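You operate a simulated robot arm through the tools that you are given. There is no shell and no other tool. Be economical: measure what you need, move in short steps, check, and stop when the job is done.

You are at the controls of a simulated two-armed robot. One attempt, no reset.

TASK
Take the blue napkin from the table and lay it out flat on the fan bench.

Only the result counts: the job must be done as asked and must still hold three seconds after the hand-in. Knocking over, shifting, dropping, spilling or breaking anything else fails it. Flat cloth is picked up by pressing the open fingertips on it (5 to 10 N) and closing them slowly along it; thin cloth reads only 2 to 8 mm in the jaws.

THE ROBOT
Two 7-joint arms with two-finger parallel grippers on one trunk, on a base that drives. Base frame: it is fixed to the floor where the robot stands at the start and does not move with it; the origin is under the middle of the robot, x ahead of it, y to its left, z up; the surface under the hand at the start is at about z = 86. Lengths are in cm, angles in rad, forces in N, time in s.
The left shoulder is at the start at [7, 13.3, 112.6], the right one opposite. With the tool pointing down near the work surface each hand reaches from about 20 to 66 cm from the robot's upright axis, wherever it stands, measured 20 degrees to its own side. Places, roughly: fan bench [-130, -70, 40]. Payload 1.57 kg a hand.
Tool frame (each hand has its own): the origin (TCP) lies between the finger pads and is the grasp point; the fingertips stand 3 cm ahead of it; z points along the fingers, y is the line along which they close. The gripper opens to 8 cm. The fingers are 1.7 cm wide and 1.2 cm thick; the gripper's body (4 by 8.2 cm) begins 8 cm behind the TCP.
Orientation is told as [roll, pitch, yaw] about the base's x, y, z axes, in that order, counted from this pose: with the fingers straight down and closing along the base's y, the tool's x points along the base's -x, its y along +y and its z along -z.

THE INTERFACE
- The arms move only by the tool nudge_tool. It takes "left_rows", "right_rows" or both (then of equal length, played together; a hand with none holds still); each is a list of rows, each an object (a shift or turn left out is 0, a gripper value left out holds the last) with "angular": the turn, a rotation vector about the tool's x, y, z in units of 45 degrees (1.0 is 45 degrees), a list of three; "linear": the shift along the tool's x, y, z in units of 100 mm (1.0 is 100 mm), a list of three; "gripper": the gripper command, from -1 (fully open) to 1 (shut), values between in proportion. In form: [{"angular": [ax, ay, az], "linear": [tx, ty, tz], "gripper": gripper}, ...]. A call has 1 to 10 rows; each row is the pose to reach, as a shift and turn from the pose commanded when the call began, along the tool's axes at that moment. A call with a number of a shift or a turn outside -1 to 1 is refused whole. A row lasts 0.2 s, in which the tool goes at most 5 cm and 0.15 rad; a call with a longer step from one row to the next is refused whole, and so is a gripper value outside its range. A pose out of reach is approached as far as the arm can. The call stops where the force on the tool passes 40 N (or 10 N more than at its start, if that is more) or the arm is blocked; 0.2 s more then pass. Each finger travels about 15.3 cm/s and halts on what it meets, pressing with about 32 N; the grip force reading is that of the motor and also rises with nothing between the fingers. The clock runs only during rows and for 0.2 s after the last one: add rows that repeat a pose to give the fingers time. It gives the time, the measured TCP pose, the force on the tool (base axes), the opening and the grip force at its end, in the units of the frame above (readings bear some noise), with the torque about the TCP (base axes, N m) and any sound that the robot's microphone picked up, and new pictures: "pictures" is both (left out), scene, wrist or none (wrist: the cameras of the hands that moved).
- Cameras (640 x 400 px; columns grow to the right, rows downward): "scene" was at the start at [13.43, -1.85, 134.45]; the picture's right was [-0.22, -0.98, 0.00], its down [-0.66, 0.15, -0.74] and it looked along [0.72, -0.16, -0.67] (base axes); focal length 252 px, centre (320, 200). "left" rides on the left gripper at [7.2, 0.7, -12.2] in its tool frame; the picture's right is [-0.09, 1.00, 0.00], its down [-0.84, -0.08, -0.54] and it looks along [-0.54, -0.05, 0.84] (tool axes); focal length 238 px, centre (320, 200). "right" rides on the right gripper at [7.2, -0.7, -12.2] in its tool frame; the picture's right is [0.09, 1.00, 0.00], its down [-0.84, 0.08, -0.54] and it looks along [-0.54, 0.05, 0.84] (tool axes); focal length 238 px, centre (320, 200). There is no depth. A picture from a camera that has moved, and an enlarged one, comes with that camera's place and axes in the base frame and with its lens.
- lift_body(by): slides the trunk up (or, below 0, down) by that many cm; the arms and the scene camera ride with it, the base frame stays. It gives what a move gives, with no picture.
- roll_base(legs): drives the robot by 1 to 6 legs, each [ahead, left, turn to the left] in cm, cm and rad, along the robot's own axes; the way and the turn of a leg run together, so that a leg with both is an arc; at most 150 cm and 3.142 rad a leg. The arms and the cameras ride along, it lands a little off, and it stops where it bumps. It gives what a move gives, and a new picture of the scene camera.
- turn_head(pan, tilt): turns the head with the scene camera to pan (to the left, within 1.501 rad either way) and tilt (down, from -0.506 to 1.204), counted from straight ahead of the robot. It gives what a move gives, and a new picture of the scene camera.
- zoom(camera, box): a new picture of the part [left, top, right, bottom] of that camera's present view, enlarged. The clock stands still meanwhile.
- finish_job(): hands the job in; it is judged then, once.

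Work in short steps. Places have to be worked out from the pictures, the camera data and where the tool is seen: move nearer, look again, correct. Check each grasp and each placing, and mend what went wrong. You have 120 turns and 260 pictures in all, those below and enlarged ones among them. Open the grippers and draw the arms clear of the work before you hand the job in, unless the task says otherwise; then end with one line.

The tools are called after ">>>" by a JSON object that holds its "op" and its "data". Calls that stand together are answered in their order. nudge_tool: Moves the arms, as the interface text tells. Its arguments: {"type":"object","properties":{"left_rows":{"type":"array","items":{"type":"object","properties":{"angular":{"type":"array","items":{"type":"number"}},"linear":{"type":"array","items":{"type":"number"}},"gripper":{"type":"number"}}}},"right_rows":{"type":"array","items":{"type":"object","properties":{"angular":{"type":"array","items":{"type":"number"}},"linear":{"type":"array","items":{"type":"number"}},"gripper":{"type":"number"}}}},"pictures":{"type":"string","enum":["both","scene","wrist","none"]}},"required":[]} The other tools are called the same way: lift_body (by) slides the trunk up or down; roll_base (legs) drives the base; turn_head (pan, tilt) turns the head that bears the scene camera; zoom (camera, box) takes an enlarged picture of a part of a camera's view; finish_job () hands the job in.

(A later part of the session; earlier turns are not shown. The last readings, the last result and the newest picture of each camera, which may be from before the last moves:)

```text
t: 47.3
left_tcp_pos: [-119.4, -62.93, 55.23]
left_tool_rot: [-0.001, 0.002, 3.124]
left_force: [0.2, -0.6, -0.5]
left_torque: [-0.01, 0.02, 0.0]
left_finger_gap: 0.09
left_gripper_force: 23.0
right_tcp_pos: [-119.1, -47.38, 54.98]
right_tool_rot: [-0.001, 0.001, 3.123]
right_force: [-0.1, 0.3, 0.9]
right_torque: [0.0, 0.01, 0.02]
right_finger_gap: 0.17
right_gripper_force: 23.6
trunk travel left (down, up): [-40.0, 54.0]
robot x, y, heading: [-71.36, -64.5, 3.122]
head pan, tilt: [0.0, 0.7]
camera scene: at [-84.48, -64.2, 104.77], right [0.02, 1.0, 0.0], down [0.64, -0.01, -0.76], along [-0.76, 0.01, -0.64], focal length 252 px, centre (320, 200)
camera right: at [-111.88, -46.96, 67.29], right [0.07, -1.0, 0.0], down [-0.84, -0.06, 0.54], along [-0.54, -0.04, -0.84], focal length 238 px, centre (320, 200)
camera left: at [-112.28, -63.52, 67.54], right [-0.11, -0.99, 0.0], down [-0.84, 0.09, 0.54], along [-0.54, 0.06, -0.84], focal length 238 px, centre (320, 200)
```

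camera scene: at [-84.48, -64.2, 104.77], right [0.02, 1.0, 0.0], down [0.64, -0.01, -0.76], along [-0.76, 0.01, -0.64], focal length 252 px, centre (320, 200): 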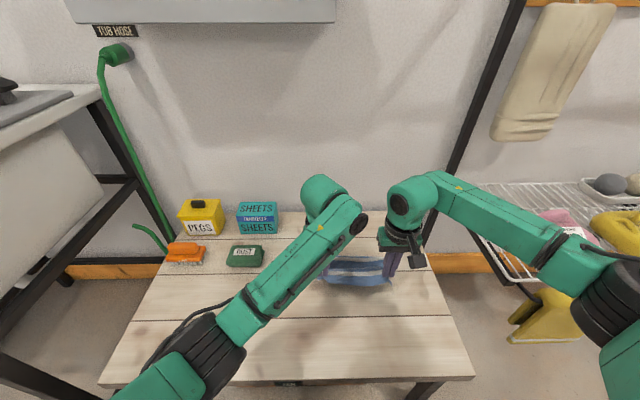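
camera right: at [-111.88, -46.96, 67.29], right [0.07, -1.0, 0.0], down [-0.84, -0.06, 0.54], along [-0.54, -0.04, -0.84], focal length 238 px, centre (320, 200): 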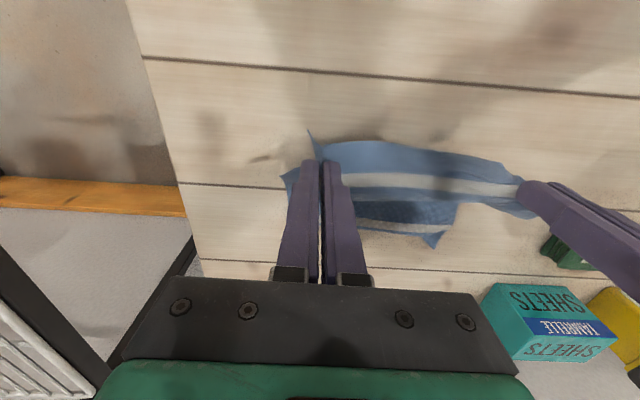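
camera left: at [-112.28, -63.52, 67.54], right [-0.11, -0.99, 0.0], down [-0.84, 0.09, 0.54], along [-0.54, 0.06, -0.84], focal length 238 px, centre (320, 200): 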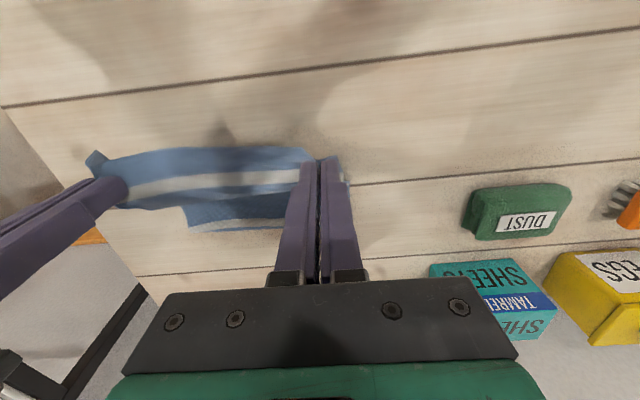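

Zoom in on the cloth to see how the hem is landing.

>>> {"op": "zoom", "data": {"camera": "right", "box": [270, 120, 560, 300]}}

>>> {"op": "zoom", "data": {"camera": "scene", "box": [280, 220, 440, 320]}}

```text
2.21 times, centred on (415, 210) of right
camera zoom: at [-111.88, -46.96, 67.29], right [0.07, -1.0, 0.0], down [-0.84, -0.06, 0.54], along [-0.54, -0.04, -0.84], focal length 526 px, centre (110, 178)
```

zoom: 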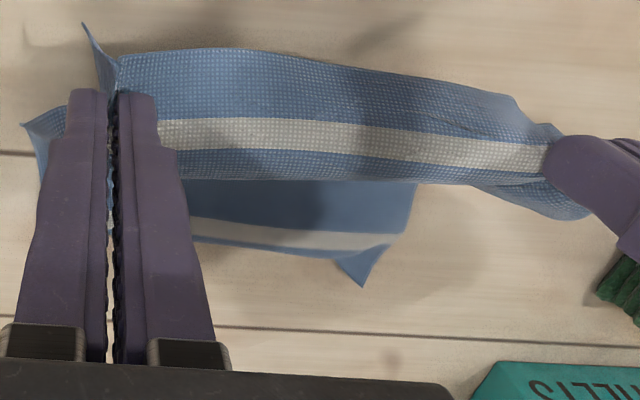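

```text
4.00 times, centred on (360, 270) of scene
camera zoom: at [-84.48, -64.2, 104.77], right [0.02, 1.0, 0.0], down [0.64, -0.01, -0.76], along [-0.76, 0.01, -0.64], focal length 1008 px, centre (160, -80)
```

zoom: 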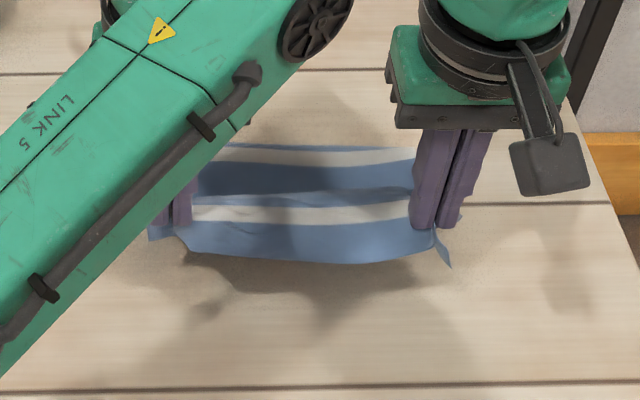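

The hem border seems tucked under. I'll lift again, shift outward and a bit left, then check base clearance to maybe gain reach.

>>> {"op": "nudge_tool", "data": {"left_rows": [{"linear": [0, 0, -0.3]}, {"linear": [0, 0, -0.65]}, {"linear": [0, 0.1, -1.0]}, {"linear": [-0.2, 0.2, -1.0]}, {"linear": [-0.4, 0.3, -1.0]}, {"linear": [-0.6, 0.4, -1.0]}, {"linear": [-0.75, 0.4, -1.0]}, {"linear": [-0.85, 0.4, -1.0]}, {"linear": [-0.85, 0.4, -1.0]}], "right_rows": [{"linear": [0, 0, -0.3]}, {"linear": [0, 0, -0.65]}, {"linear": [0, 0.1, -1.0]}, {"linear": [-0.2, 0.2, -1.0]}, {"linear": [-0.4, 0.3, -1.0]}, {"linear": [-0.6, 0.4, -1.0]}, {"linear": [-0.75, 0.4, -1.0]}, {"linear": [-0.85, 0.4, -1.0]}, {"linear": [-0.85, 0.4, -1.0]}], "pictures": "none"}}

>>> {"op": "turn_head", "data": {"pan": 0.0, "tilt": 1.2}}

```text
t: 49.3
left_tcp_pos: [-127.97, -66.81, 65.2]
left_tool_rot: [-0.001, -0.001, 3.125]
left_force: [0.0, 0.8, -0.4]
left_torque: [0.0, 0.0, 0.01]
left_finger_gap: 0.13
left_gripper_force: 23.1
right_tcp_pos: [-127.71, -51.17, 65.1]
right_tool_rot: [-0.001, -0.001, 3.122]
right_force: [0.5, -0.5, -0.7]
right_torque: [-0.01, -0.02, 0.02]
right_finger_gap: 0.18
right_gripper_force: 23.7
trunk travel left (down, up): [-40.0, 54.0]
robot x, y, heading: [-71.38, -64.22, 3.124]
head pan, tilt: [0.0, 0.7]
```

```text
t: 50.2
left_tcp_pos: [-127.91, -66.89, 65.27]
left_tool_rot: [-0.001, -0.001, 3.123]
left_force: [-0.2, 0.6, -0.6]
left_torque: [0.02, -0.01, 0.01]
left_finger_gap: 0.08
left_gripper_force: 23.3
right_tcp_pos: [-127.51, -51.18, 64.98]
right_tool_rot: [0.001, 0.001, 3.122]
right_force: [0.9, -0.3, 0.1]
right_torque: [-0.01, -0.02, 0.05]
right_finger_gap: 0.18
right_gripper_force: 23.2
trunk travel left (down, up): [-40.0, 54.0]
robot x, y, heading: [-71.17, -64.4, 3.119]
head pan, tilt: [0.0, 1.201]
camera scene: at [-81.61, -64.25, 101.17], right [0.02, 1.0, 0.0], down [0.93, -0.02, -0.36], along [-0.36, 0.01, -0.93], focal length 252 px, centre (320, 200)
```

scene: 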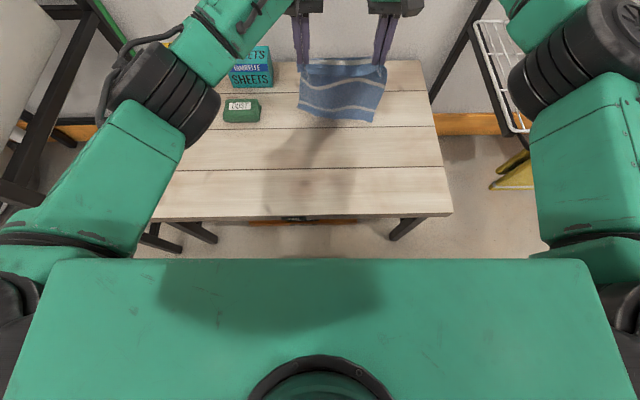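

Nothing of the base shows beyond x≈−95, bench front is ≈−100.5, so 2.5 cm ahead is safe.

>>> {"op": "roll_base", "data": {"legs": [[2.5, 0, 0]]}}

>>> {"op": "turn_head", "data": {"pan": 0.0, "tilt": 0.9}}

>>> {"op": "zoom", "data": {"camera": "scene", "box": [260, 120, 440, 240]}}

```text
t: 51.0
left_tcp_pos: [-130.55, -66.74, 65.24]
left_tool_rot: [0.0, 0.001, 3.125]
left_force: [0.5, 0.9, 0.2]
left_torque: [0.04, -0.02, 0.01]
left_finger_gap: 0.07
left_gripper_force: 22.8
right_tcp_pos: [-130.25, -51.28, 65.12]
right_tool_rot: [0.001, 0.002, 3.123]
right_force: [0.5, -0.4, 0.4]
right_torque: [-0.04, -0.05, 0.03]
right_finger_gap: 0.19
right_gripper_force: 23.8
trunk travel left (down, up): [-40.0, 54.0]
robot x, y, heading: [-73.79, -64.3, 3.124]
head pan, tilt: [0.0, 1.201]
camera scene: at [-84.2, -64.2, 101.16], right [0.02, 1.0, 0.0], down [0.93, -0.02, -0.36], along [-0.36, 0.01, -0.93], focal length 252 px, centre (320, 200)
```

scene: 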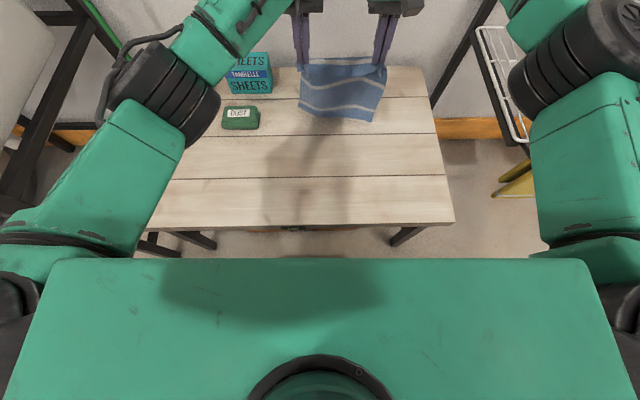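

```text
t: 51.8
left_tcp_pos: [-130.4, -66.85, 65.28]
left_tool_rot: [-0.001, -0.001, 3.125]
left_force: [-0.3, 1.0, 0.2]
left_torque: [0.02, 0.01, 0.01]
left_finger_gap: 0.1
left_gripper_force: 22.8
right_tcp_pos: [-130.21, -51.19, 65.18]
right_tool_rot: [0.0, 0.0, 3.122]
right_force: [0.2, -0.4, -0.5]
right_torque: [-0.01, -0.03, 0.01]
right_finger_gap: 0.19
right_gripper_force: 23.6
trunk travel left (down, up): [-40.0, 54.0]
robot x, y, heading: [-73.56, -64.17, 3.116]
head pan, tilt: [0.0, 0.901]
camera scene: at [-86.07, -64.16, 103.14], right [0.02, 1.0, 0.0], down [0.78, -0.01, -0.62], along [-0.62, 0.01, -0.78], focal length 252 px, centre (320, 200)
```

scene: 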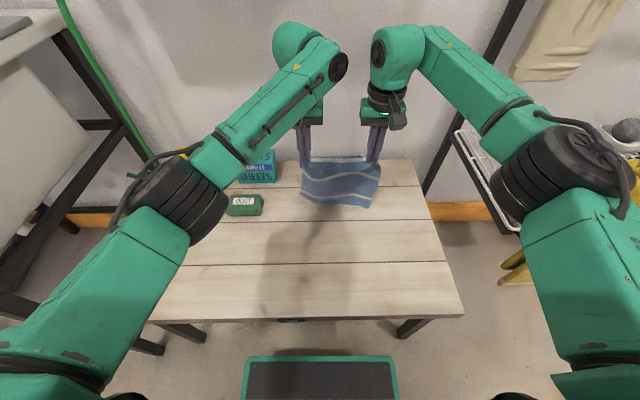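

```text
3.33 times, centred on (350, 180) of scene
camera zoom: at [-86.07, -64.16, 103.14], right [0.02, 1.0, 0.0], down [0.78, -0.01, -0.62], along [-0.62, 0.01, -0.78], focal length 840 px, centre (220, 267)
```

zoom: 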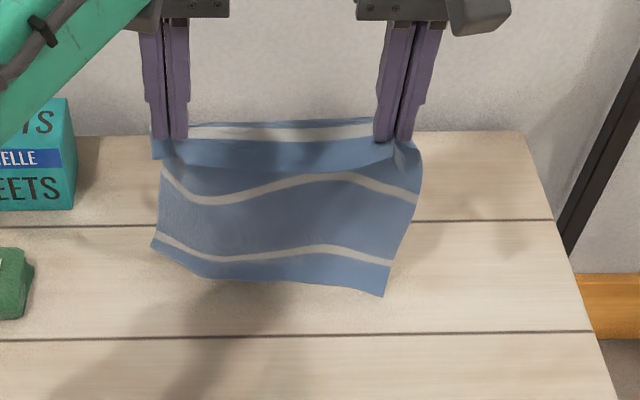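

Cloth hangs freely again. Re-lay, this time drawing back while the hem touches so it trails outward.

>>> {"op": "nudge_tool", "data": {"left_rows": [{"linear": [0.12, 0, 0.15]}, {"linear": [0.26, 0, 0.33]}, {"linear": [0.4, 0, 0.45]}, {"linear": [0.52, 0, 0.55]}, {"linear": [0.64, 0, 0.65]}, {"linear": [0.76, 0, 0.75]}, {"linear": [0.88, 0, 0.86]}, {"linear": [1.0, 0, 0.97]}], "right_rows": [{"linear": [0.12, 0, 0.15]}, {"linear": [0.26, 0, 0.33]}, {"linear": [0.4, 0, 0.45]}, {"linear": [0.52, 0, 0.55]}, {"linear": [0.64, 0, 0.65]}, {"linear": [0.76, 0, 0.75]}, {"linear": [0.88, 0, 0.86]}, {"linear": [1.0, 0, 0.97]}], "pictures": "both"}}

>>> {"op": "zoom", "data": {"camera": "right", "box": [270, 120, 560, 300]}}

```text
t: 53.6
left_tcp_pos: [-120.59, -67.0, 55.62]
left_tool_rot: [0.0, -0.001, 3.124]
left_force: [0.3, 0.5, -0.3]
left_torque: [0.01, 0.03, 0.02]
left_finger_gap: 0.12
left_gripper_force: 23.1
right_tcp_pos: [-120.21, -51.36, 55.48]
right_tool_rot: [0.001, -0.002, 3.122]
right_force: [-0.1, -0.9, 0.7]
right_torque: [-0.01, 0.0, 0.08]
right_finger_gap: 0.17
right_gripper_force: 22.8
trunk travel left (down, up): [-40.0, 54.0]
robot x, y, heading: [-73.91, -64.42, 3.117]
head pan, tilt: [0.0, 0.901]
camera scene: at [-86.06, -64.16, 103.16], right [0.02, 1.0, 0.0], down [0.78, -0.01, -0.62], along [-0.62, 0.01, -0.78], focal length 252 px, centre (320, 200)
camera right: at [-113.05, -50.95, 67.67], right [0.07, -1.0, 0.0], down [-0.84, -0.06, 0.54], along [-0.54, -0.04, -0.84], focal length 238 px, centre (320, 200)
camera left: at [-113.43, -67.58, 67.83], right [-0.11, -0.99, 0.0], down [-0.84, 0.09, 0.54], along [-0.54, 0.06, -0.84], focal length 238 px, centre (320, 200)
```

scene: 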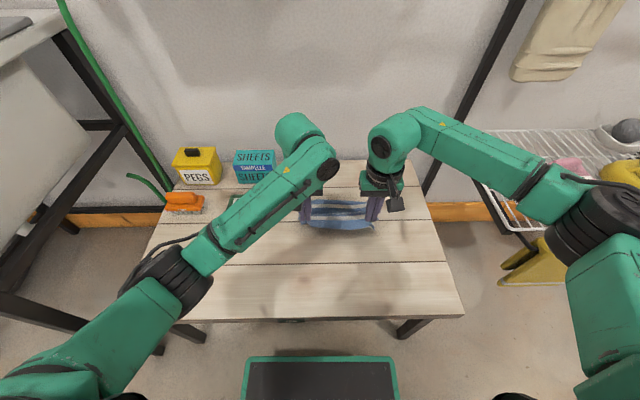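
right: 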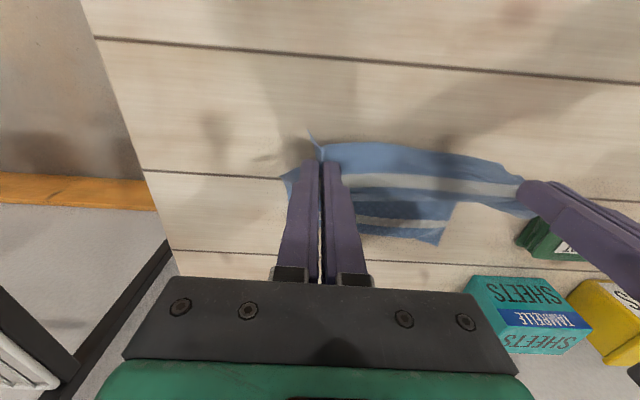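
left: 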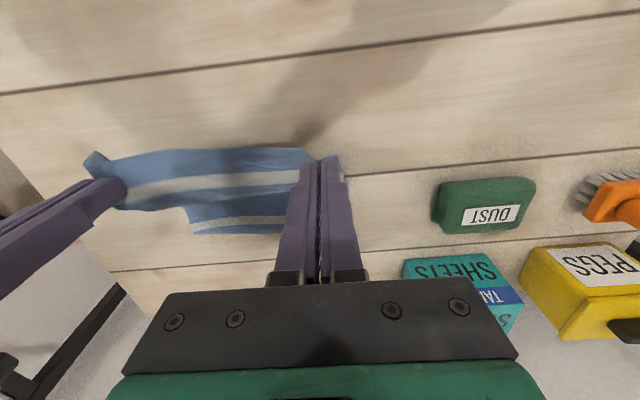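

```text
2.21 times, centred on (415, 210) of right
camera zoom: at [-113.05, -50.95, 67.67], right [0.07, -1.0, 0.0], down [-0.84, -0.06, 0.54], along [-0.54, -0.04, -0.84], focal length 526 px, centre (110, 178)
```

zoom: 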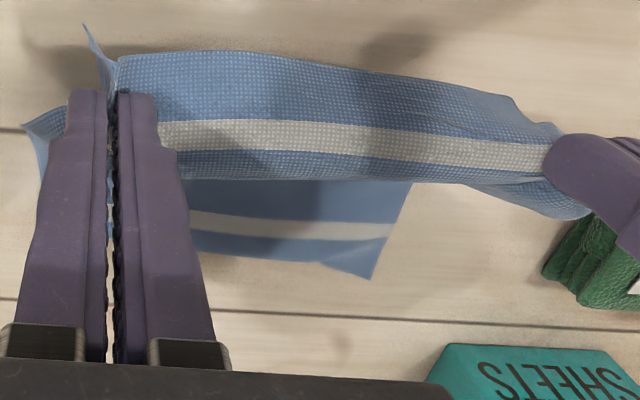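

The hem now trails properly, border visible. Continue: 5 back, 6 down, slowly.

>>> {"op": "nudge_tool", "data": {"left_rows": [{"linear": [0.1, 0, 0.12]}, {"linear": [0.2, 0, 0.24]}, {"linear": [0.3, 0, 0.36]}, {"linear": [0.4, 0, 0.48]}, {"linear": [0.5, 0, 0.6]}, {"linear": [0.5, 0, 0.6]}], "right_rows": [{"linear": [0.1, 0, 0.12]}, {"linear": [0.2, 0, 0.24]}, {"linear": [0.3, 0, 0.36]}, {"linear": [0.4, 0, 0.48]}, {"linear": [0.5, 0, 0.6]}, {"linear": [0.5, 0, 0.6]}], "pictures": "wrist"}}

>>> {"op": "zoom", "data": {"camera": "scene", "box": [260, 160, 440, 270]}}

```text
t: 55.0
left_tcp_pos: [-115.5, -67.14, 49.69]
left_tool_rot: [-0.001, -0.002, 3.123]
left_force: [0.2, 1.7, 0.5]
left_torque: [0.03, 0.02, 0.02]
left_finger_gap: 0.1
left_gripper_force: 22.9
right_tcp_pos: [-115.01, -51.38, 49.35]
right_tool_rot: [0.0, 0.001, 3.122]
right_force: [0.2, -1.0, 0.4]
right_torque: [-0.04, 0.0, 0.03]
right_finger_gap: 0.16
right_gripper_force: 23.1
trunk travel left (down, up): [-40.0, 54.0]
robot x, y, heading: [-73.84, -64.75, 3.122]
head pan, tilt: [0.0, 0.901]
camera right: at [-107.94, -50.97, 61.68], right [0.07, -1.0, 0.0], down [-0.84, -0.06, 0.54], along [-0.54, -0.04, -0.84], focal length 238 px, centre (320, 200)
camera left: at [-108.36, -67.72, 61.86], right [-0.11, -0.99, 0.0], down [-0.84, 0.09, 0.54], along [-0.54, 0.06, -0.84], focal length 238 px, centre (320, 200)
```

right: 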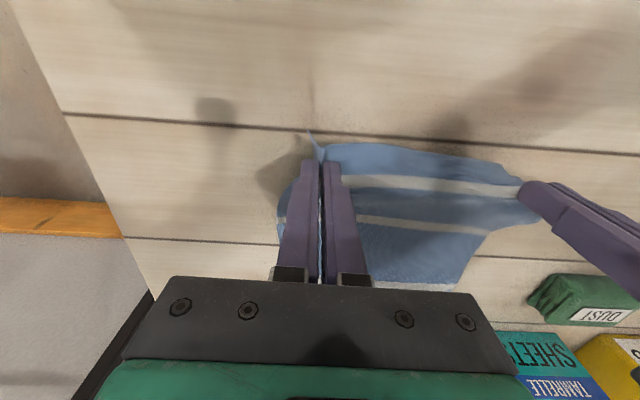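
left: 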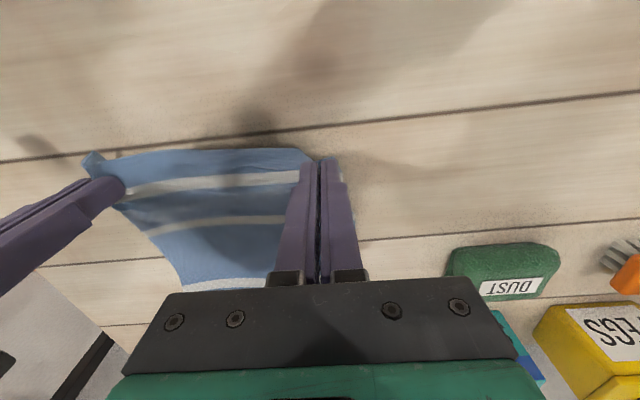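

```text
3.56 times, centred on (350, 215) of scene
camera zoom: at [-86.07, -64.17, 103.15], right [0.02, 1.0, 0.0], down [0.78, -0.01, -0.62], along [-0.62, 0.01, -0.78], focal length 896 px, centre (213, 147)
```

zoom: 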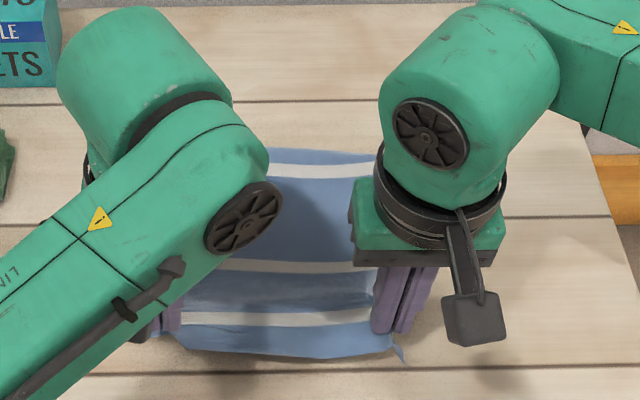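

Far hem at x≈−135.5, all three stripes spread nicely. Now mostly down: 2 back, to just above contact.

>>> {"op": "nudge_tool", "data": {"left_rows": [{"linear": [0.05, 0, 0.15]}, {"linear": [0.1, 0, 0.3]}, {"linear": [0.15, 0, 0.42]}, {"linear": [0.2, 0, 0.52]}, {"linear": [0.22, 0, 0.58]}, {"linear": [0.22, 0, 0.58]}], "right_rows": [{"linear": [0.05, 0, 0.15]}, {"linear": [0.1, 0, 0.3]}, {"linear": [0.15, 0, 0.42]}, {"linear": [0.2, 0, 0.5]}, {"linear": [0.22, 0, 0.56]}, {"linear": [0.22, 0, 0.56]}], "pictures": "wrist"}}

```text
t: 56.1
left_tcp_pos: [-113.8, -66.99, 45.13]
left_tool_rot: [-0.009, -0.027, 3.127]
left_force: [2.0, -2.9, 24.0]
left_torque: [-0.01, 0.11, 0.04]
left_finger_gap: 0.1
left_gripper_force: 22.5
right_tcp_pos: [-113.33, -51.61, 45.12]
right_tool_rot: [0.008, -0.023, 3.121]
right_force: [3.3, 1.6, 24.7]
right_torque: [0.22, -0.29, 0.0]
right_finger_gap: 0.19
right_gripper_force: 23.0
trunk travel left (down, up): [-40.0, 54.0]
robot x, y, heading: [-73.65, -64.49, 3.126]
head pan, tilt: [0.0, 0.901]
stopped in row 5 (right hand): the force on the tool passed its limit at 48 N (the readings are from after the stop); the commanded pose is now the measured one
camera right: at [-106.03, -51.25, 57.2], right [0.07, -1.0, 0.01], down [-0.83, -0.06, 0.56], along [-0.56, -0.04, -0.83], focal length 238 px, centre (320, 200)
camera left: at [-106.34, -67.63, 57.22], right [-0.11, -0.99, -0.01], down [-0.82, 0.09, 0.57], along [-0.56, 0.07, -0.82], focal length 238 px, centre (320, 200)
```

right: 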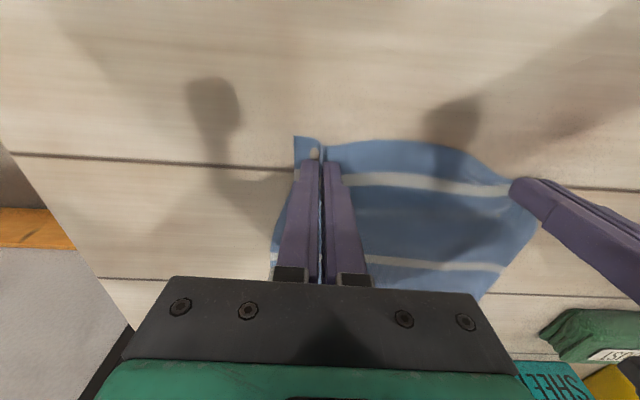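
left: 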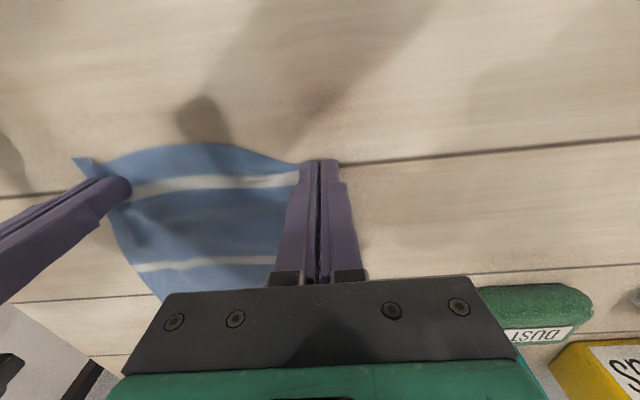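

Contact: bench at ≈42. Ease up 3 mm, widen spacing to 15.7 and tug back 4 mm to take out slack.

>>> {"op": "nudge_tool", "data": {"left_rows": [{"linear": [0, 0, -0.03]}, {"linear": [0.02, 0.015, -0.03]}, {"linear": [0.04, 0.015, -0.03]}, {"linear": [0.04, 0.015, -0.03]}], "right_rows": [{"linear": [0, 0, -0.03]}, {"linear": [0.02, -0.015, -0.03]}, {"linear": [0.04, -0.015, -0.03]}, {"linear": [0.04, -0.015, -0.03]}], "pictures": "none"}}

```text
t: 57.1
left_tcp_pos: [-113.3, -67.08, 45.14]
left_tool_rot: [-0.009, -0.021, 3.126]
left_force: [-6.7, 2.1, 22.7]
left_torque: [0.13, 0.33, 0.01]
left_finger_gap: 0.12
left_gripper_force: 22.6
right_tcp_pos: [-113.01, -51.37, 45.13]
right_tool_rot: [0.005, -0.02, 3.118]
right_force: [-4.6, -0.8, 21.6]
right_torque: [0.08, -0.04, 0.07]
right_finger_gap: 0.16
right_gripper_force: 23.6
trunk travel left (down, up): [-40.0, 54.0]
robot x, y, heading: [-73.96, -64.04, 3.123]
head pan, tilt: [0.0, 0.901]
```

Still ~22 N; raise 2 mm more.

>>> {"op": "nudge_tool", "data": {"left_rows": [{"linear": [0, 0, -0.02]}, {"linear": [0, 0, -0.02]}, {"linear": [0, 0, -0.02]}], "right_rows": [{"linear": [0, 0, -0.02]}, {"linear": [0, 0, -0.02]}, {"linear": [0, 0, -0.02]}], "pictures": "none"}}

```text
t: 58.0
left_tcp_pos: [-113.34, -67.23, 45.15]
left_tool_rot: [-0.005, -0.015, 3.126]
left_force: [-2.2, 1.4, 11.5]
left_torque: [0.09, 0.11, 0.03]
left_finger_gap: 0.12
left_gripper_force: 22.8
right_tcp_pos: [-113.09, -51.44, 45.07]
right_tool_rot: [0.005, -0.015, 3.121]
right_force: [-2.8, -2.0, 14.1]
right_torque: [0.01, -0.02, 0.08]
right_finger_gap: 0.19
right_gripper_force: 23.4
trunk travel left (down, up): [-40.0, 54.0]
robot x, y, heading: [-73.87, -64.39, 3.12]
head pan, tilt: [0.0, 0.901]
```

Raise another 1 mm and open slowly to ~3.4 cm, spreading the cloth.

>>> {"op": "nudge_tool", "data": {"left_rows": [{"linear": [0, 0, -0.009], "gripper": 0.95}, {"linear": [0, 0, -0.009], "gripper": 0.85}, {"linear": [0, 0, -0.009], "gripper": 0.75}, {"linear": [0, 0, -0.009], "gripper": 0.65}, {"linear": [0, 0, -0.009], "gripper": 0.55}, {"linear": [0, 0, -0.009], "gripper": 0.45}, {"linear": [0, 0, -0.009], "gripper": 0.35}, {"linear": [0, 0, -0.009], "gripper": 0.25}, {"linear": [0, 0, -0.009], "gripper": 0.15}, {"linear": [0, 0, -0.009], "gripper": 0.15}], "right_rows": [{"linear": [0, 0, -0.012], "gripper": 0.95}, {"linear": [0, 0, -0.012], "gripper": 0.85}, {"linear": [0, 0, -0.012], "gripper": 0.75}, {"linear": [0, 0, -0.012], "gripper": 0.65}, {"linear": [0, 0, -0.012], "gripper": 0.55}, {"linear": [0, 0, -0.012], "gripper": 0.45}, {"linear": [0, 0, -0.012], "gripper": 0.35}, {"linear": [0, 0, -0.012], "gripper": 0.25}, {"linear": [0, 0, -0.012], "gripper": 0.15}, {"linear": [0, 0, -0.012], "gripper": 0.15}], "pictures": "wrist"}}

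```text
t: 60.1
left_tcp_pos: [-113.43, -67.12, 45.27]
left_tool_rot: [-0.006, -0.017, 3.126]
left_force: [-0.1, -0.7, 1.6]
left_torque: [0.01, 0.04, -0.04]
left_finger_gap: 3.37
left_gripper_force: 0.1
right_tcp_pos: [-113.25, -51.29, 45.15]
right_tool_rot: [0.005, -0.014, 3.122]
right_force: [0.3, -0.5, 0.8]
right_torque: [0.0, 0.0, 0.0]
right_finger_gap: 3.39
right_gripper_force: 0.0
trunk travel left (down, up): [-40.0, 54.0]
robot x, y, heading: [-73.6, -64.48, 3.124]
head pan, tilt: [0.0, 0.901]
camera right: at [-105.87, -50.96, 57.34], right [0.07, -1.0, 0.0], down [-0.83, -0.06, 0.55], along [-0.55, -0.04, -0.83], focal length 238 px, centre (320, 200)
camera left: at [-106.1, -67.82, 57.36], right [-0.11, -0.99, 0.0], down [-0.83, 0.09, 0.56], along [-0.55, 0.06, -0.83], focal length 238 px, centre (320, 200)
```

right: 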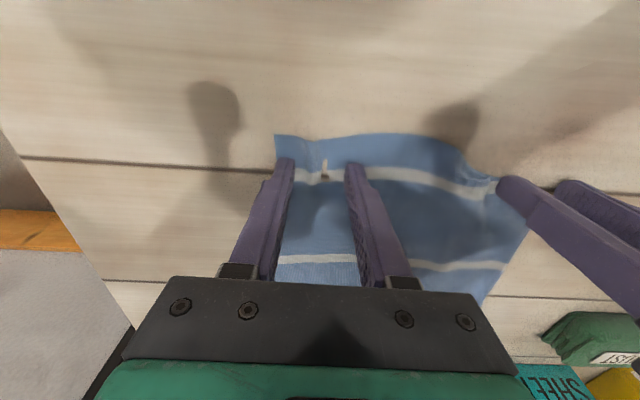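
left: 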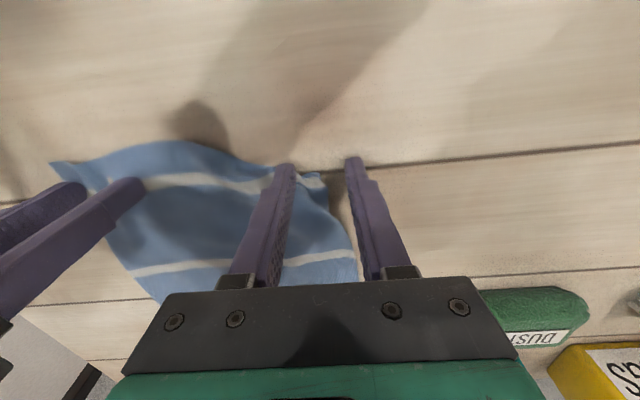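

Released. Lift both hands straight up 10 cm and inspect.

>>> {"op": "nudge_tool", "data": {"left_rows": [{"linear": [0, 0, -0.05]}, {"linear": [0, 0, -0.2]}, {"linear": [0, 0, -0.5]}, {"linear": [0, 0, -0.8]}, {"linear": [0, 0, -1.0]}, {"linear": [0, 0, -1.0]}], "right_rows": [{"linear": [0, 0, -0.05]}, {"linear": [0, 0, -0.2]}, {"linear": [0, 0, -0.5]}, {"linear": [0, 0, -0.8]}, {"linear": [0, 0, -1.0]}, {"linear": [0, 0, -1.0]}], "pictures": "wrist"}}

>>> {"op": "zoom", "data": {"camera": "left", "box": [100, 80, 420, 280]}}

```text
t: 61.5
left_tcp_pos: [-113.3, -67.16, 55.13]
left_tool_rot: [-0.006, -0.012, 3.127]
left_force: [-0.1, 0.4, -0.3]
left_torque: [0.01, 0.01, -0.01]
left_finger_gap: 3.41
left_gripper_force: 0.0
right_tcp_pos: [-113.15, -51.33, 55.36]
right_tool_rot: [0.005, -0.014, 3.12]
right_force: [0.4, 0.8, -0.1]
right_torque: [0.02, -0.02, 0.03]
right_finger_gap: 3.4
right_gripper_force: 0.0
trunk travel left (down, up): [-40.0, 54.0]
robot x, y, heading: [-73.77, -64.27, 3.122]
head pan, tilt: [0.0, 0.901]
camera right: at [-105.86, -50.88, 67.37], right [0.07, -1.0, 0.0], down [-0.83, -0.06, 0.55], along [-0.55, -0.04, -0.83], focal length 238 px, centre (320, 200)
camera left: at [-106.04, -67.89, 67.4], right [-0.11, -0.99, 0.0], down [-0.83, 0.09, 0.55], along [-0.55, 0.06, -0.83], focal length 238 px, centre (320, 200)
```

right: 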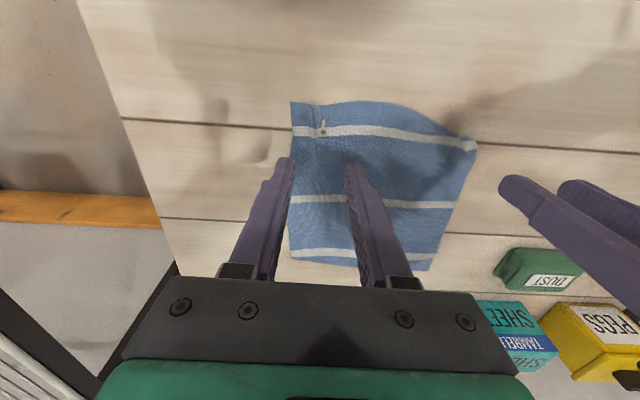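
left: 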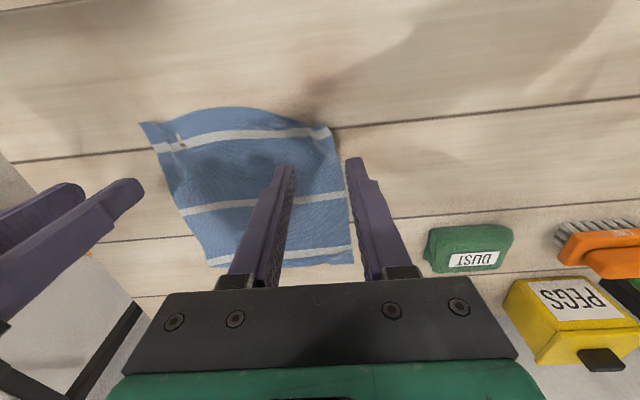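

```text
2.00 times, centred on (260, 180) of left
camera zoom: at [-106.04, -67.89, 67.4], right [-0.11, -0.99, 0.0], down [-0.83, 0.09, 0.55], along [-0.55, 0.06, -0.83], focal length 477 px, centre (440, 240)
```

zoom: 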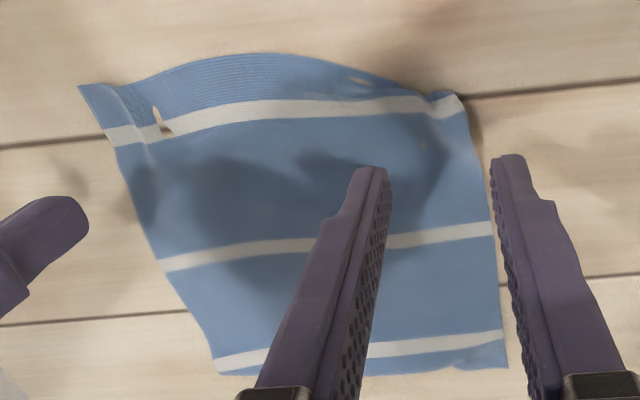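

Nearly flat, but the near-left corner looks folded. Move hands up and apart for a clear look.

>>> {"op": "nudge_tool", "data": {"left_rows": [{"linear": [0, 0, -0.3]}, {"linear": [0, 0, -0.6]}, {"linear": [0.1, 0.2, -0.9]}, {"linear": [0.2, 0.5, -1.0]}, {"linear": [0.2, 0.8, -1.0]}, {"linear": [0.2, 1.0, -1.0]}], "right_rows": [{"linear": [0, 0, -0.3]}, {"linear": [0, 0, -0.6]}, {"linear": [0.1, -0.2, -0.9]}, {"linear": [0.2, -0.5, -1.0]}, {"linear": [0.2, -0.8, -1.0]}, {"linear": [0.2, -1.0, -1.0]}], "pictures": "scene"}}

>>> {"op": "zoom", "data": {"camera": "scene", "box": [260, 170, 420, 270]}}

```text
t: 63.0
left_tcp_pos: [-111.37, -77.38, 65.14]
left_tool_rot: [-0.005, -0.014, 3.124]
left_force: [-0.7, -0.4, -0.3]
left_torque: [0.02, -0.06, -0.01]
left_finger_gap: 3.42
left_gripper_force: 0.1
right_tcp_pos: [-110.56, -41.39, 65.0]
right_tool_rot: [0.005, -0.013, 3.12]
right_force: [1.7, -0.3, -1.0]
right_torque: [-0.04, 0.02, -0.02]
right_finger_gap: 3.38
right_gripper_force: 0.1
trunk travel left (down, up): [-40.0, 54.0]
robot x, y, heading: [-74.15, -64.72, 3.122]
head pan, tilt: [0.0, 0.901]
camera scene: at [-86.06, -64.17, 103.16], right [0.02, 1.0, 0.0], down [0.78, -0.01, -0.62], along [-0.62, 0.01, -0.78], focal length 252 px, centre (320, 200)
```

scene: 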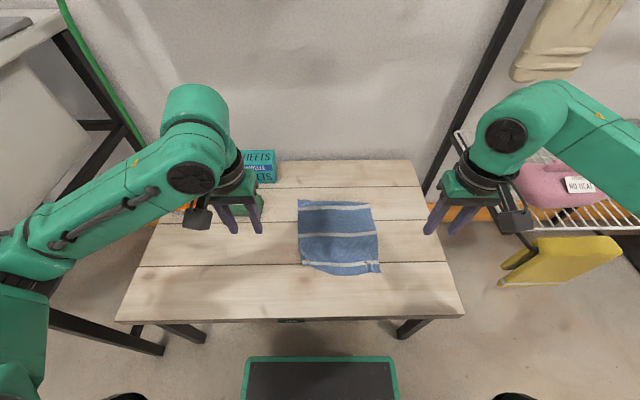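

```text
4.00 times, centred on (340, 220) of scene
camera zoom: at [-86.06, -64.17, 103.16], right [0.02, 1.0, 0.0], down [0.78, -0.01, -0.62], along [-0.62, 0.01, -0.78], focal length 1008 px, centre (240, 120)
```

zoom: 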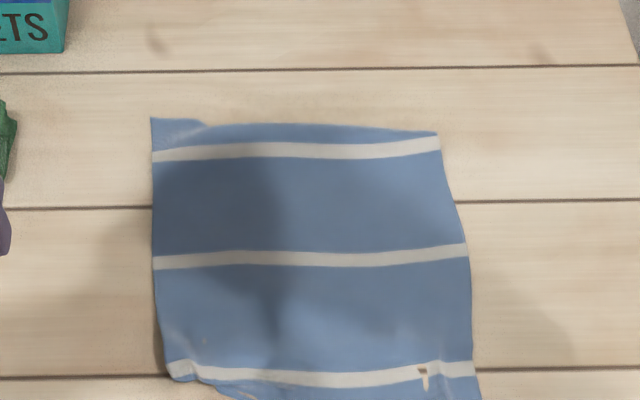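

The far border is tucked under toward the right, and the near-left corner too. See the near part before regrasping.

>>> {"op": "zoom", "data": {"camera": "scene", "box": [280, 190, 400, 290]}}

>>> {"op": "zoom", "data": {"camera": "left", "box": [0, 0, 640, 400]}}

>>> {"op": "zoom", "data": {"camera": "right", "box": [0, 0, 640, 400]}}

```text
4.00 times, centred on (340, 240) of scene
camera zoom: at [-86.06, -64.17, 103.16], right [0.02, 1.0, 0.0], down [0.78, -0.01, -0.62], along [-0.62, 0.01, -0.78], focal length 1008 px, centre (240, 40)
```

zoom: 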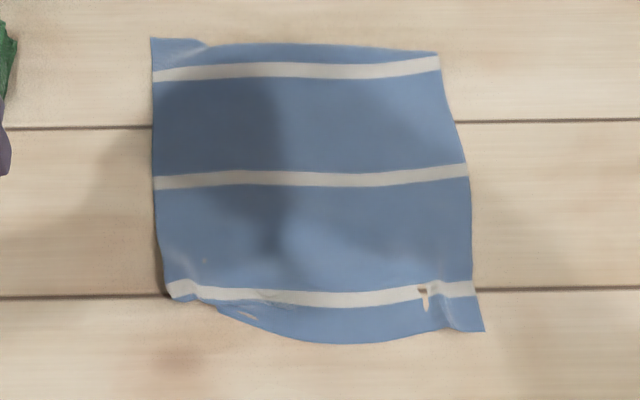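

```text
1.00 times, centred on (320, 200) of left (not enlarged: the box is as wide or as high as the picture)
camera zoom: at [-104.15, -78.02, 77.31], right [-0.11, -0.99, 0.0], down [-0.83, 0.09, 0.55], along [-0.55, 0.06, -0.83], focal length 238 px, centre (320, 200)
```

zoom: 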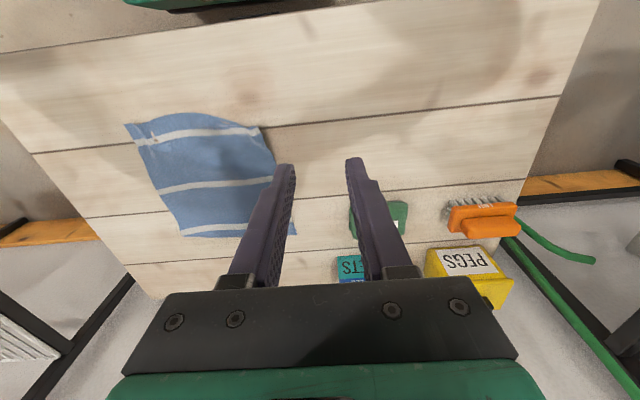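

```text
1.00 times, centred on (320, 200) of right (not enlarged: the box is as wide or as high as the picture)
camera zoom: at [-103.27, -40.91, 77.16], right [0.07, -1.0, 0.0], down [-0.83, -0.06, 0.55], along [-0.55, -0.04, -0.83], focal length 238 px, centre (320, 200)
```

zoom: 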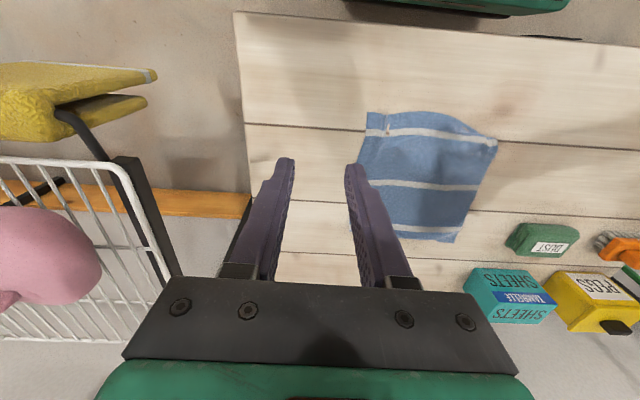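

Extents are good (~22×24) but the far-right border and near-left corner are tucked. I'll regrasp the near edge and re-lay with a drag. Move back over the grasp points first.

>>> {"op": "nudge_tool", "data": {"left_rows": [{"linear": [-0.1, -0.3, 0], "gripper": 0.2}, {"linear": [-0.2, -0.6, 0.1]}, {"linear": [-0.3, -0.9, 0.4]}, {"linear": [-0.38, -1.0, 0.7]}, {"linear": [-0.38, -1.0, 1.0]}, {"linear": [-0.38, -1.0, 1.0]}], "right_rows": [{"linear": [-0.1, 0.3, 0], "gripper": 0.2}, {"linear": [-0.2, 0.6, 0.1]}, {"linear": [-0.25, 0.9, 0.4]}, {"linear": [-0.25, 1.0, 0.7]}, {"linear": [-0.25, 1.0, 1.0]}, {"linear": [-0.25, 1.0, 1.0]}], "pictures": "wrist"}}

```text
t: 64.3
left_tcp_pos: [-115.06, -66.93, 55.16]
left_tool_rot: [-0.004, -0.015, 3.126]
left_force: [-0.1, 0.6, 0.5]
left_torque: [-0.02, -0.01, 0.04]
left_finger_gap: 3.21
left_gripper_force: 0.0
right_tcp_pos: [-113.53, -51.52, 54.8]
right_tool_rot: [0.005, -0.015, 3.12]
right_force: [0.6, 0.5, 0.5]
right_torque: [0.02, 0.03, 0.01]
right_finger_gap: 3.19
right_gripper_force: 0.0
trunk travel left (down, up): [-40.0, 54.0]
robot x, y, heading: [-73.78, -64.29, 3.125]
head pan, tilt: [0.0, 0.901]
camera right: at [-106.23, -51.12, 67.04], right [0.07, -1.0, 0.0], down [-0.83, -0.06, 0.55], along [-0.55, -0.04, -0.83], focal length 238 px, centre (320, 200)
camera left: at [-107.87, -67.69, 67.29], right [-0.11, -0.99, 0.0], down [-0.83, 0.09, 0.56], along [-0.55, 0.06, -0.83], focal length 238 px, centre (320, 200)
```

right: 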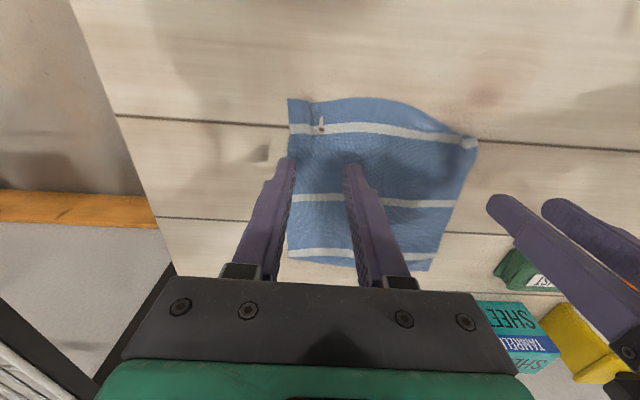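
left: 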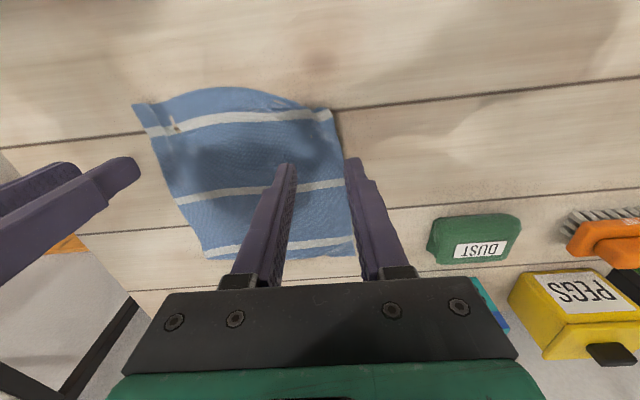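

Positions verified. Centre the left a bit more inward and descend to just above contact.

>>> {"op": "nudge_tool", "data": {"left_rows": [{"linear": [0, -0.17, 0.3]}, {"linear": [0, -0.17, 0.6]}, {"linear": [0, -0.17, 0.85]}, {"linear": [0, -0.17, 0.96]}, {"linear": [0, -0.17, 0.96]}], "right_rows": [{"linear": [0, 0, 0.3]}, {"linear": [0, 0, 0.6]}, {"linear": [0, 0, 0.85]}, {"linear": [0, 0, 0.94]}, {"linear": [0, 0, 0.94]}], "pictures": "wrist"}}

```text
t: 65.5
left_tcp_pos: [-115.18, -65.19, 45.78]
left_tool_rot: [-0.006, -0.016, 3.126]
left_force: [0.4, -0.8, 0.7]
left_torque: [0.01, -0.04, -0.03]
left_finger_gap: 3.18
left_gripper_force: 0.1
right_tcp_pos: [-113.8, -51.45, 45.58]
right_tool_rot: [0.006, -0.013, 3.124]
right_force: [-0.4, 0.5, 0.0]
right_torque: [-0.04, -0.02, 0.05]
right_finger_gap: 3.2
right_gripper_force: 0.1
trunk travel left (down, up): [-40.0, 54.0]
robot x, y, heading: [-73.7, -64.59, 3.123]
head pan, tilt: [0.0, 0.901]
camera right: at [-106.35, -51.03, 57.82], right [0.07, -1.0, 0.0], down [-0.83, -0.06, 0.55], along [-0.55, -0.04, -0.83], focal length 238 px, centre (320, 200)
camera left: at [-107.94, -65.88, 57.89], right [-0.11, -0.99, 0.0], down [-0.83, 0.09, 0.56], along [-0.55, 0.06, -0.83], focal length 238 px, centre (320, 200)
```

right: 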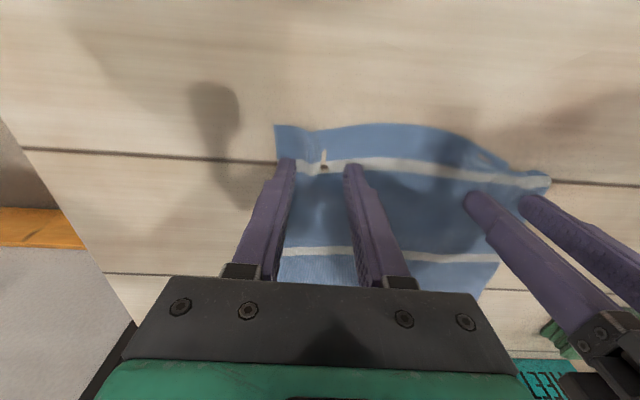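
left: 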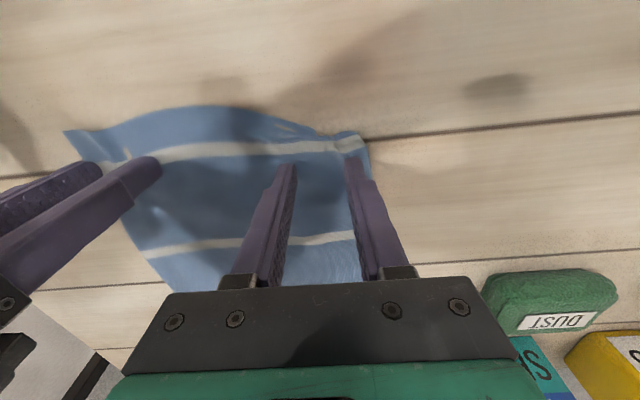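

Good placement. Press down gently.

>>> {"op": "nudge_tool", "data": {"left_rows": [{"linear": [0, 0, 0.03]}, {"linear": [0, 0, 0.05]}, {"linear": [0, 0, 0.065]}, {"linear": [0, 0, 0.065]}, {"linear": [0, 0, 0.065]}], "right_rows": [{"linear": [0, 0, 0.02]}, {"linear": [0, 0, 0.04]}, {"linear": [0, 0, 0.05]}, {"linear": [0, 0, 0.05]}, {"linear": [0, 0, 0.05]}], "pictures": "none"}}

```text
t: 66.8
left_tcp_pos: [-115.22, -65.36, 45.17]
left_tool_rot: [-0.005, -0.016, 3.126]
left_force: [-0.8, -0.1, 11.1]
left_torque: [-0.23, 0.0, -0.02]
left_finger_gap: 3.18
left_gripper_force: 0.1
right_tcp_pos: [-113.57, -51.34, 45.36]
right_tool_rot: [0.005, -0.014, 3.119]
right_force: [0.6, -0.4, 0.0]
right_torque: [0.01, 0.01, 0.01]
right_finger_gap: 3.18
right_gripper_force: 0.0
trunk travel left (down, up): [-40.0, 54.0]
robot x, y, heading: [-73.66, -63.98, 3.123]
head pan, tilt: [0.0, 0.901]
```

Left 11 N; right not touching yet: lower right 3 mm.

>>> {"op": "nudge_tool", "data": {"right_rows": [{"linear": [0, 0, 0.015]}, {"linear": [0, 0, 0.025]}, {"linear": [0, 0, 0.025]}, {"linear": [0, 0, 0.025]}], "pictures": "none"}}

```text
t: 67.8
left_tcp_pos: [-115.11, -65.35, 45.17]
left_tool_rot: [-0.004, -0.018, 3.127]
left_force: [-3.3, 0.3, 11.4]
left_torque: [-0.22, -0.01, -0.08]
left_finger_gap: 3.15
left_gripper_force: 0.1
right_tcp_pos: [-113.59, -51.48, 45.13]
right_tool_rot: [0.007, -0.015, 3.118]
right_force: [0.4, 0.8, 6.9]
right_torque: [0.18, -0.07, 0.02]
right_finger_gap: 3.25
right_gripper_force: 0.1
trunk travel left (down, up): [-40.0, 54.0]
robot x, y, heading: [-74.03, -64.28, 3.127]
head pan, tilt: [0.0, 0.901]
```

Forces 11 and 7 N: close slowly.

>>> {"op": "nudge_tool", "data": {"left_rows": [{"linear": [0, 0, -0.002], "gripper": 0.2}, {"gripper": 0.3}, {"gripper": 0.4}, {"gripper": 0.5}, {"gripper": 0.6}, {"gripper": 0.7}, {"gripper": 0.8}, {"gripper": 0.9}, {"gripper": 1.0}, {"gripper": 1.0}], "right_rows": [{"linear": [0, 0, 0.002], "gripper": 0.2}, {"linear": [0, 0, 0.002], "gripper": 0.3}, {"linear": [0, 0, 0.002], "gripper": 0.4}, {"linear": [0, 0, 0.002], "gripper": 0.5}, {"linear": [0, 0, 0.002], "gripper": 0.6}, {"linear": [0, 0, 0.002], "gripper": 0.7}, {"linear": [0, 0, 0.002], "gripper": 0.8}, {"linear": [0, 0, 0.002], "gripper": 0.9}, {"linear": [0, 0, 0.002], "gripper": 1.0}, {"linear": [0, 0, 0.002], "gripper": 1.0}], "pictures": "wrist"}}

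```text
t: 70.0
left_tcp_pos: [-115.29, -65.25, 45.05]
left_tool_rot: [-0.005, -0.019, 3.126]
left_force: [-0.7, -0.6, 6.1]
left_torque: [-0.06, -0.05, 0.0]
left_finger_gap: 0.16
left_gripper_force: 23.6
right_tcp_pos: [-113.61, -51.51, 45.11]
right_tool_rot: [0.004, -0.019, 3.12]
right_force: [-1.4, 2.0, 19.0]
right_torque: [0.2, -0.04, 0.05]
right_finger_gap: 0.19
right_gripper_force: 24.0
trunk travel left (down, up): [-40.0, 54.0]
robot x, y, heading: [-74.02, -64.49, 3.124]
head pan, tilt: [0.0, 0.901]
camera right: at [-106.24, -51.04, 57.24], right [0.07, -1.0, 0.0], down [-0.83, -0.06, 0.56], along [-0.55, -0.04, -0.83], focal length 238 px, centre (320, 200)
camera left: at [-107.86, -66.07, 57.27], right [-0.11, -0.99, 0.0], down [-0.83, 0.09, 0.56], along [-0.55, 0.06, -0.83], focal length 238 px, centre (320, 200)
```

right: 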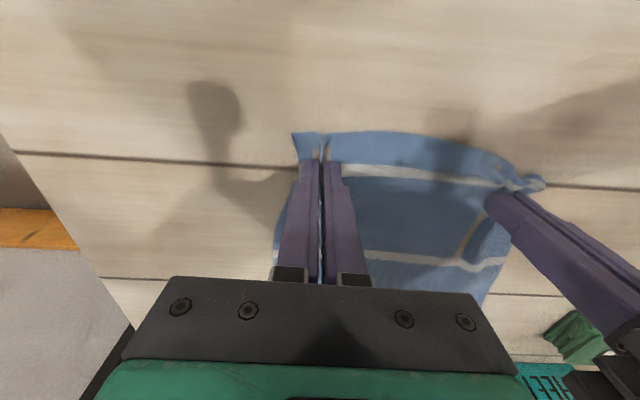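
left: 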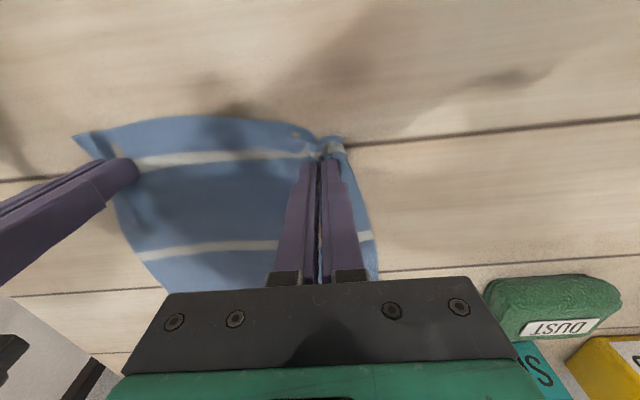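

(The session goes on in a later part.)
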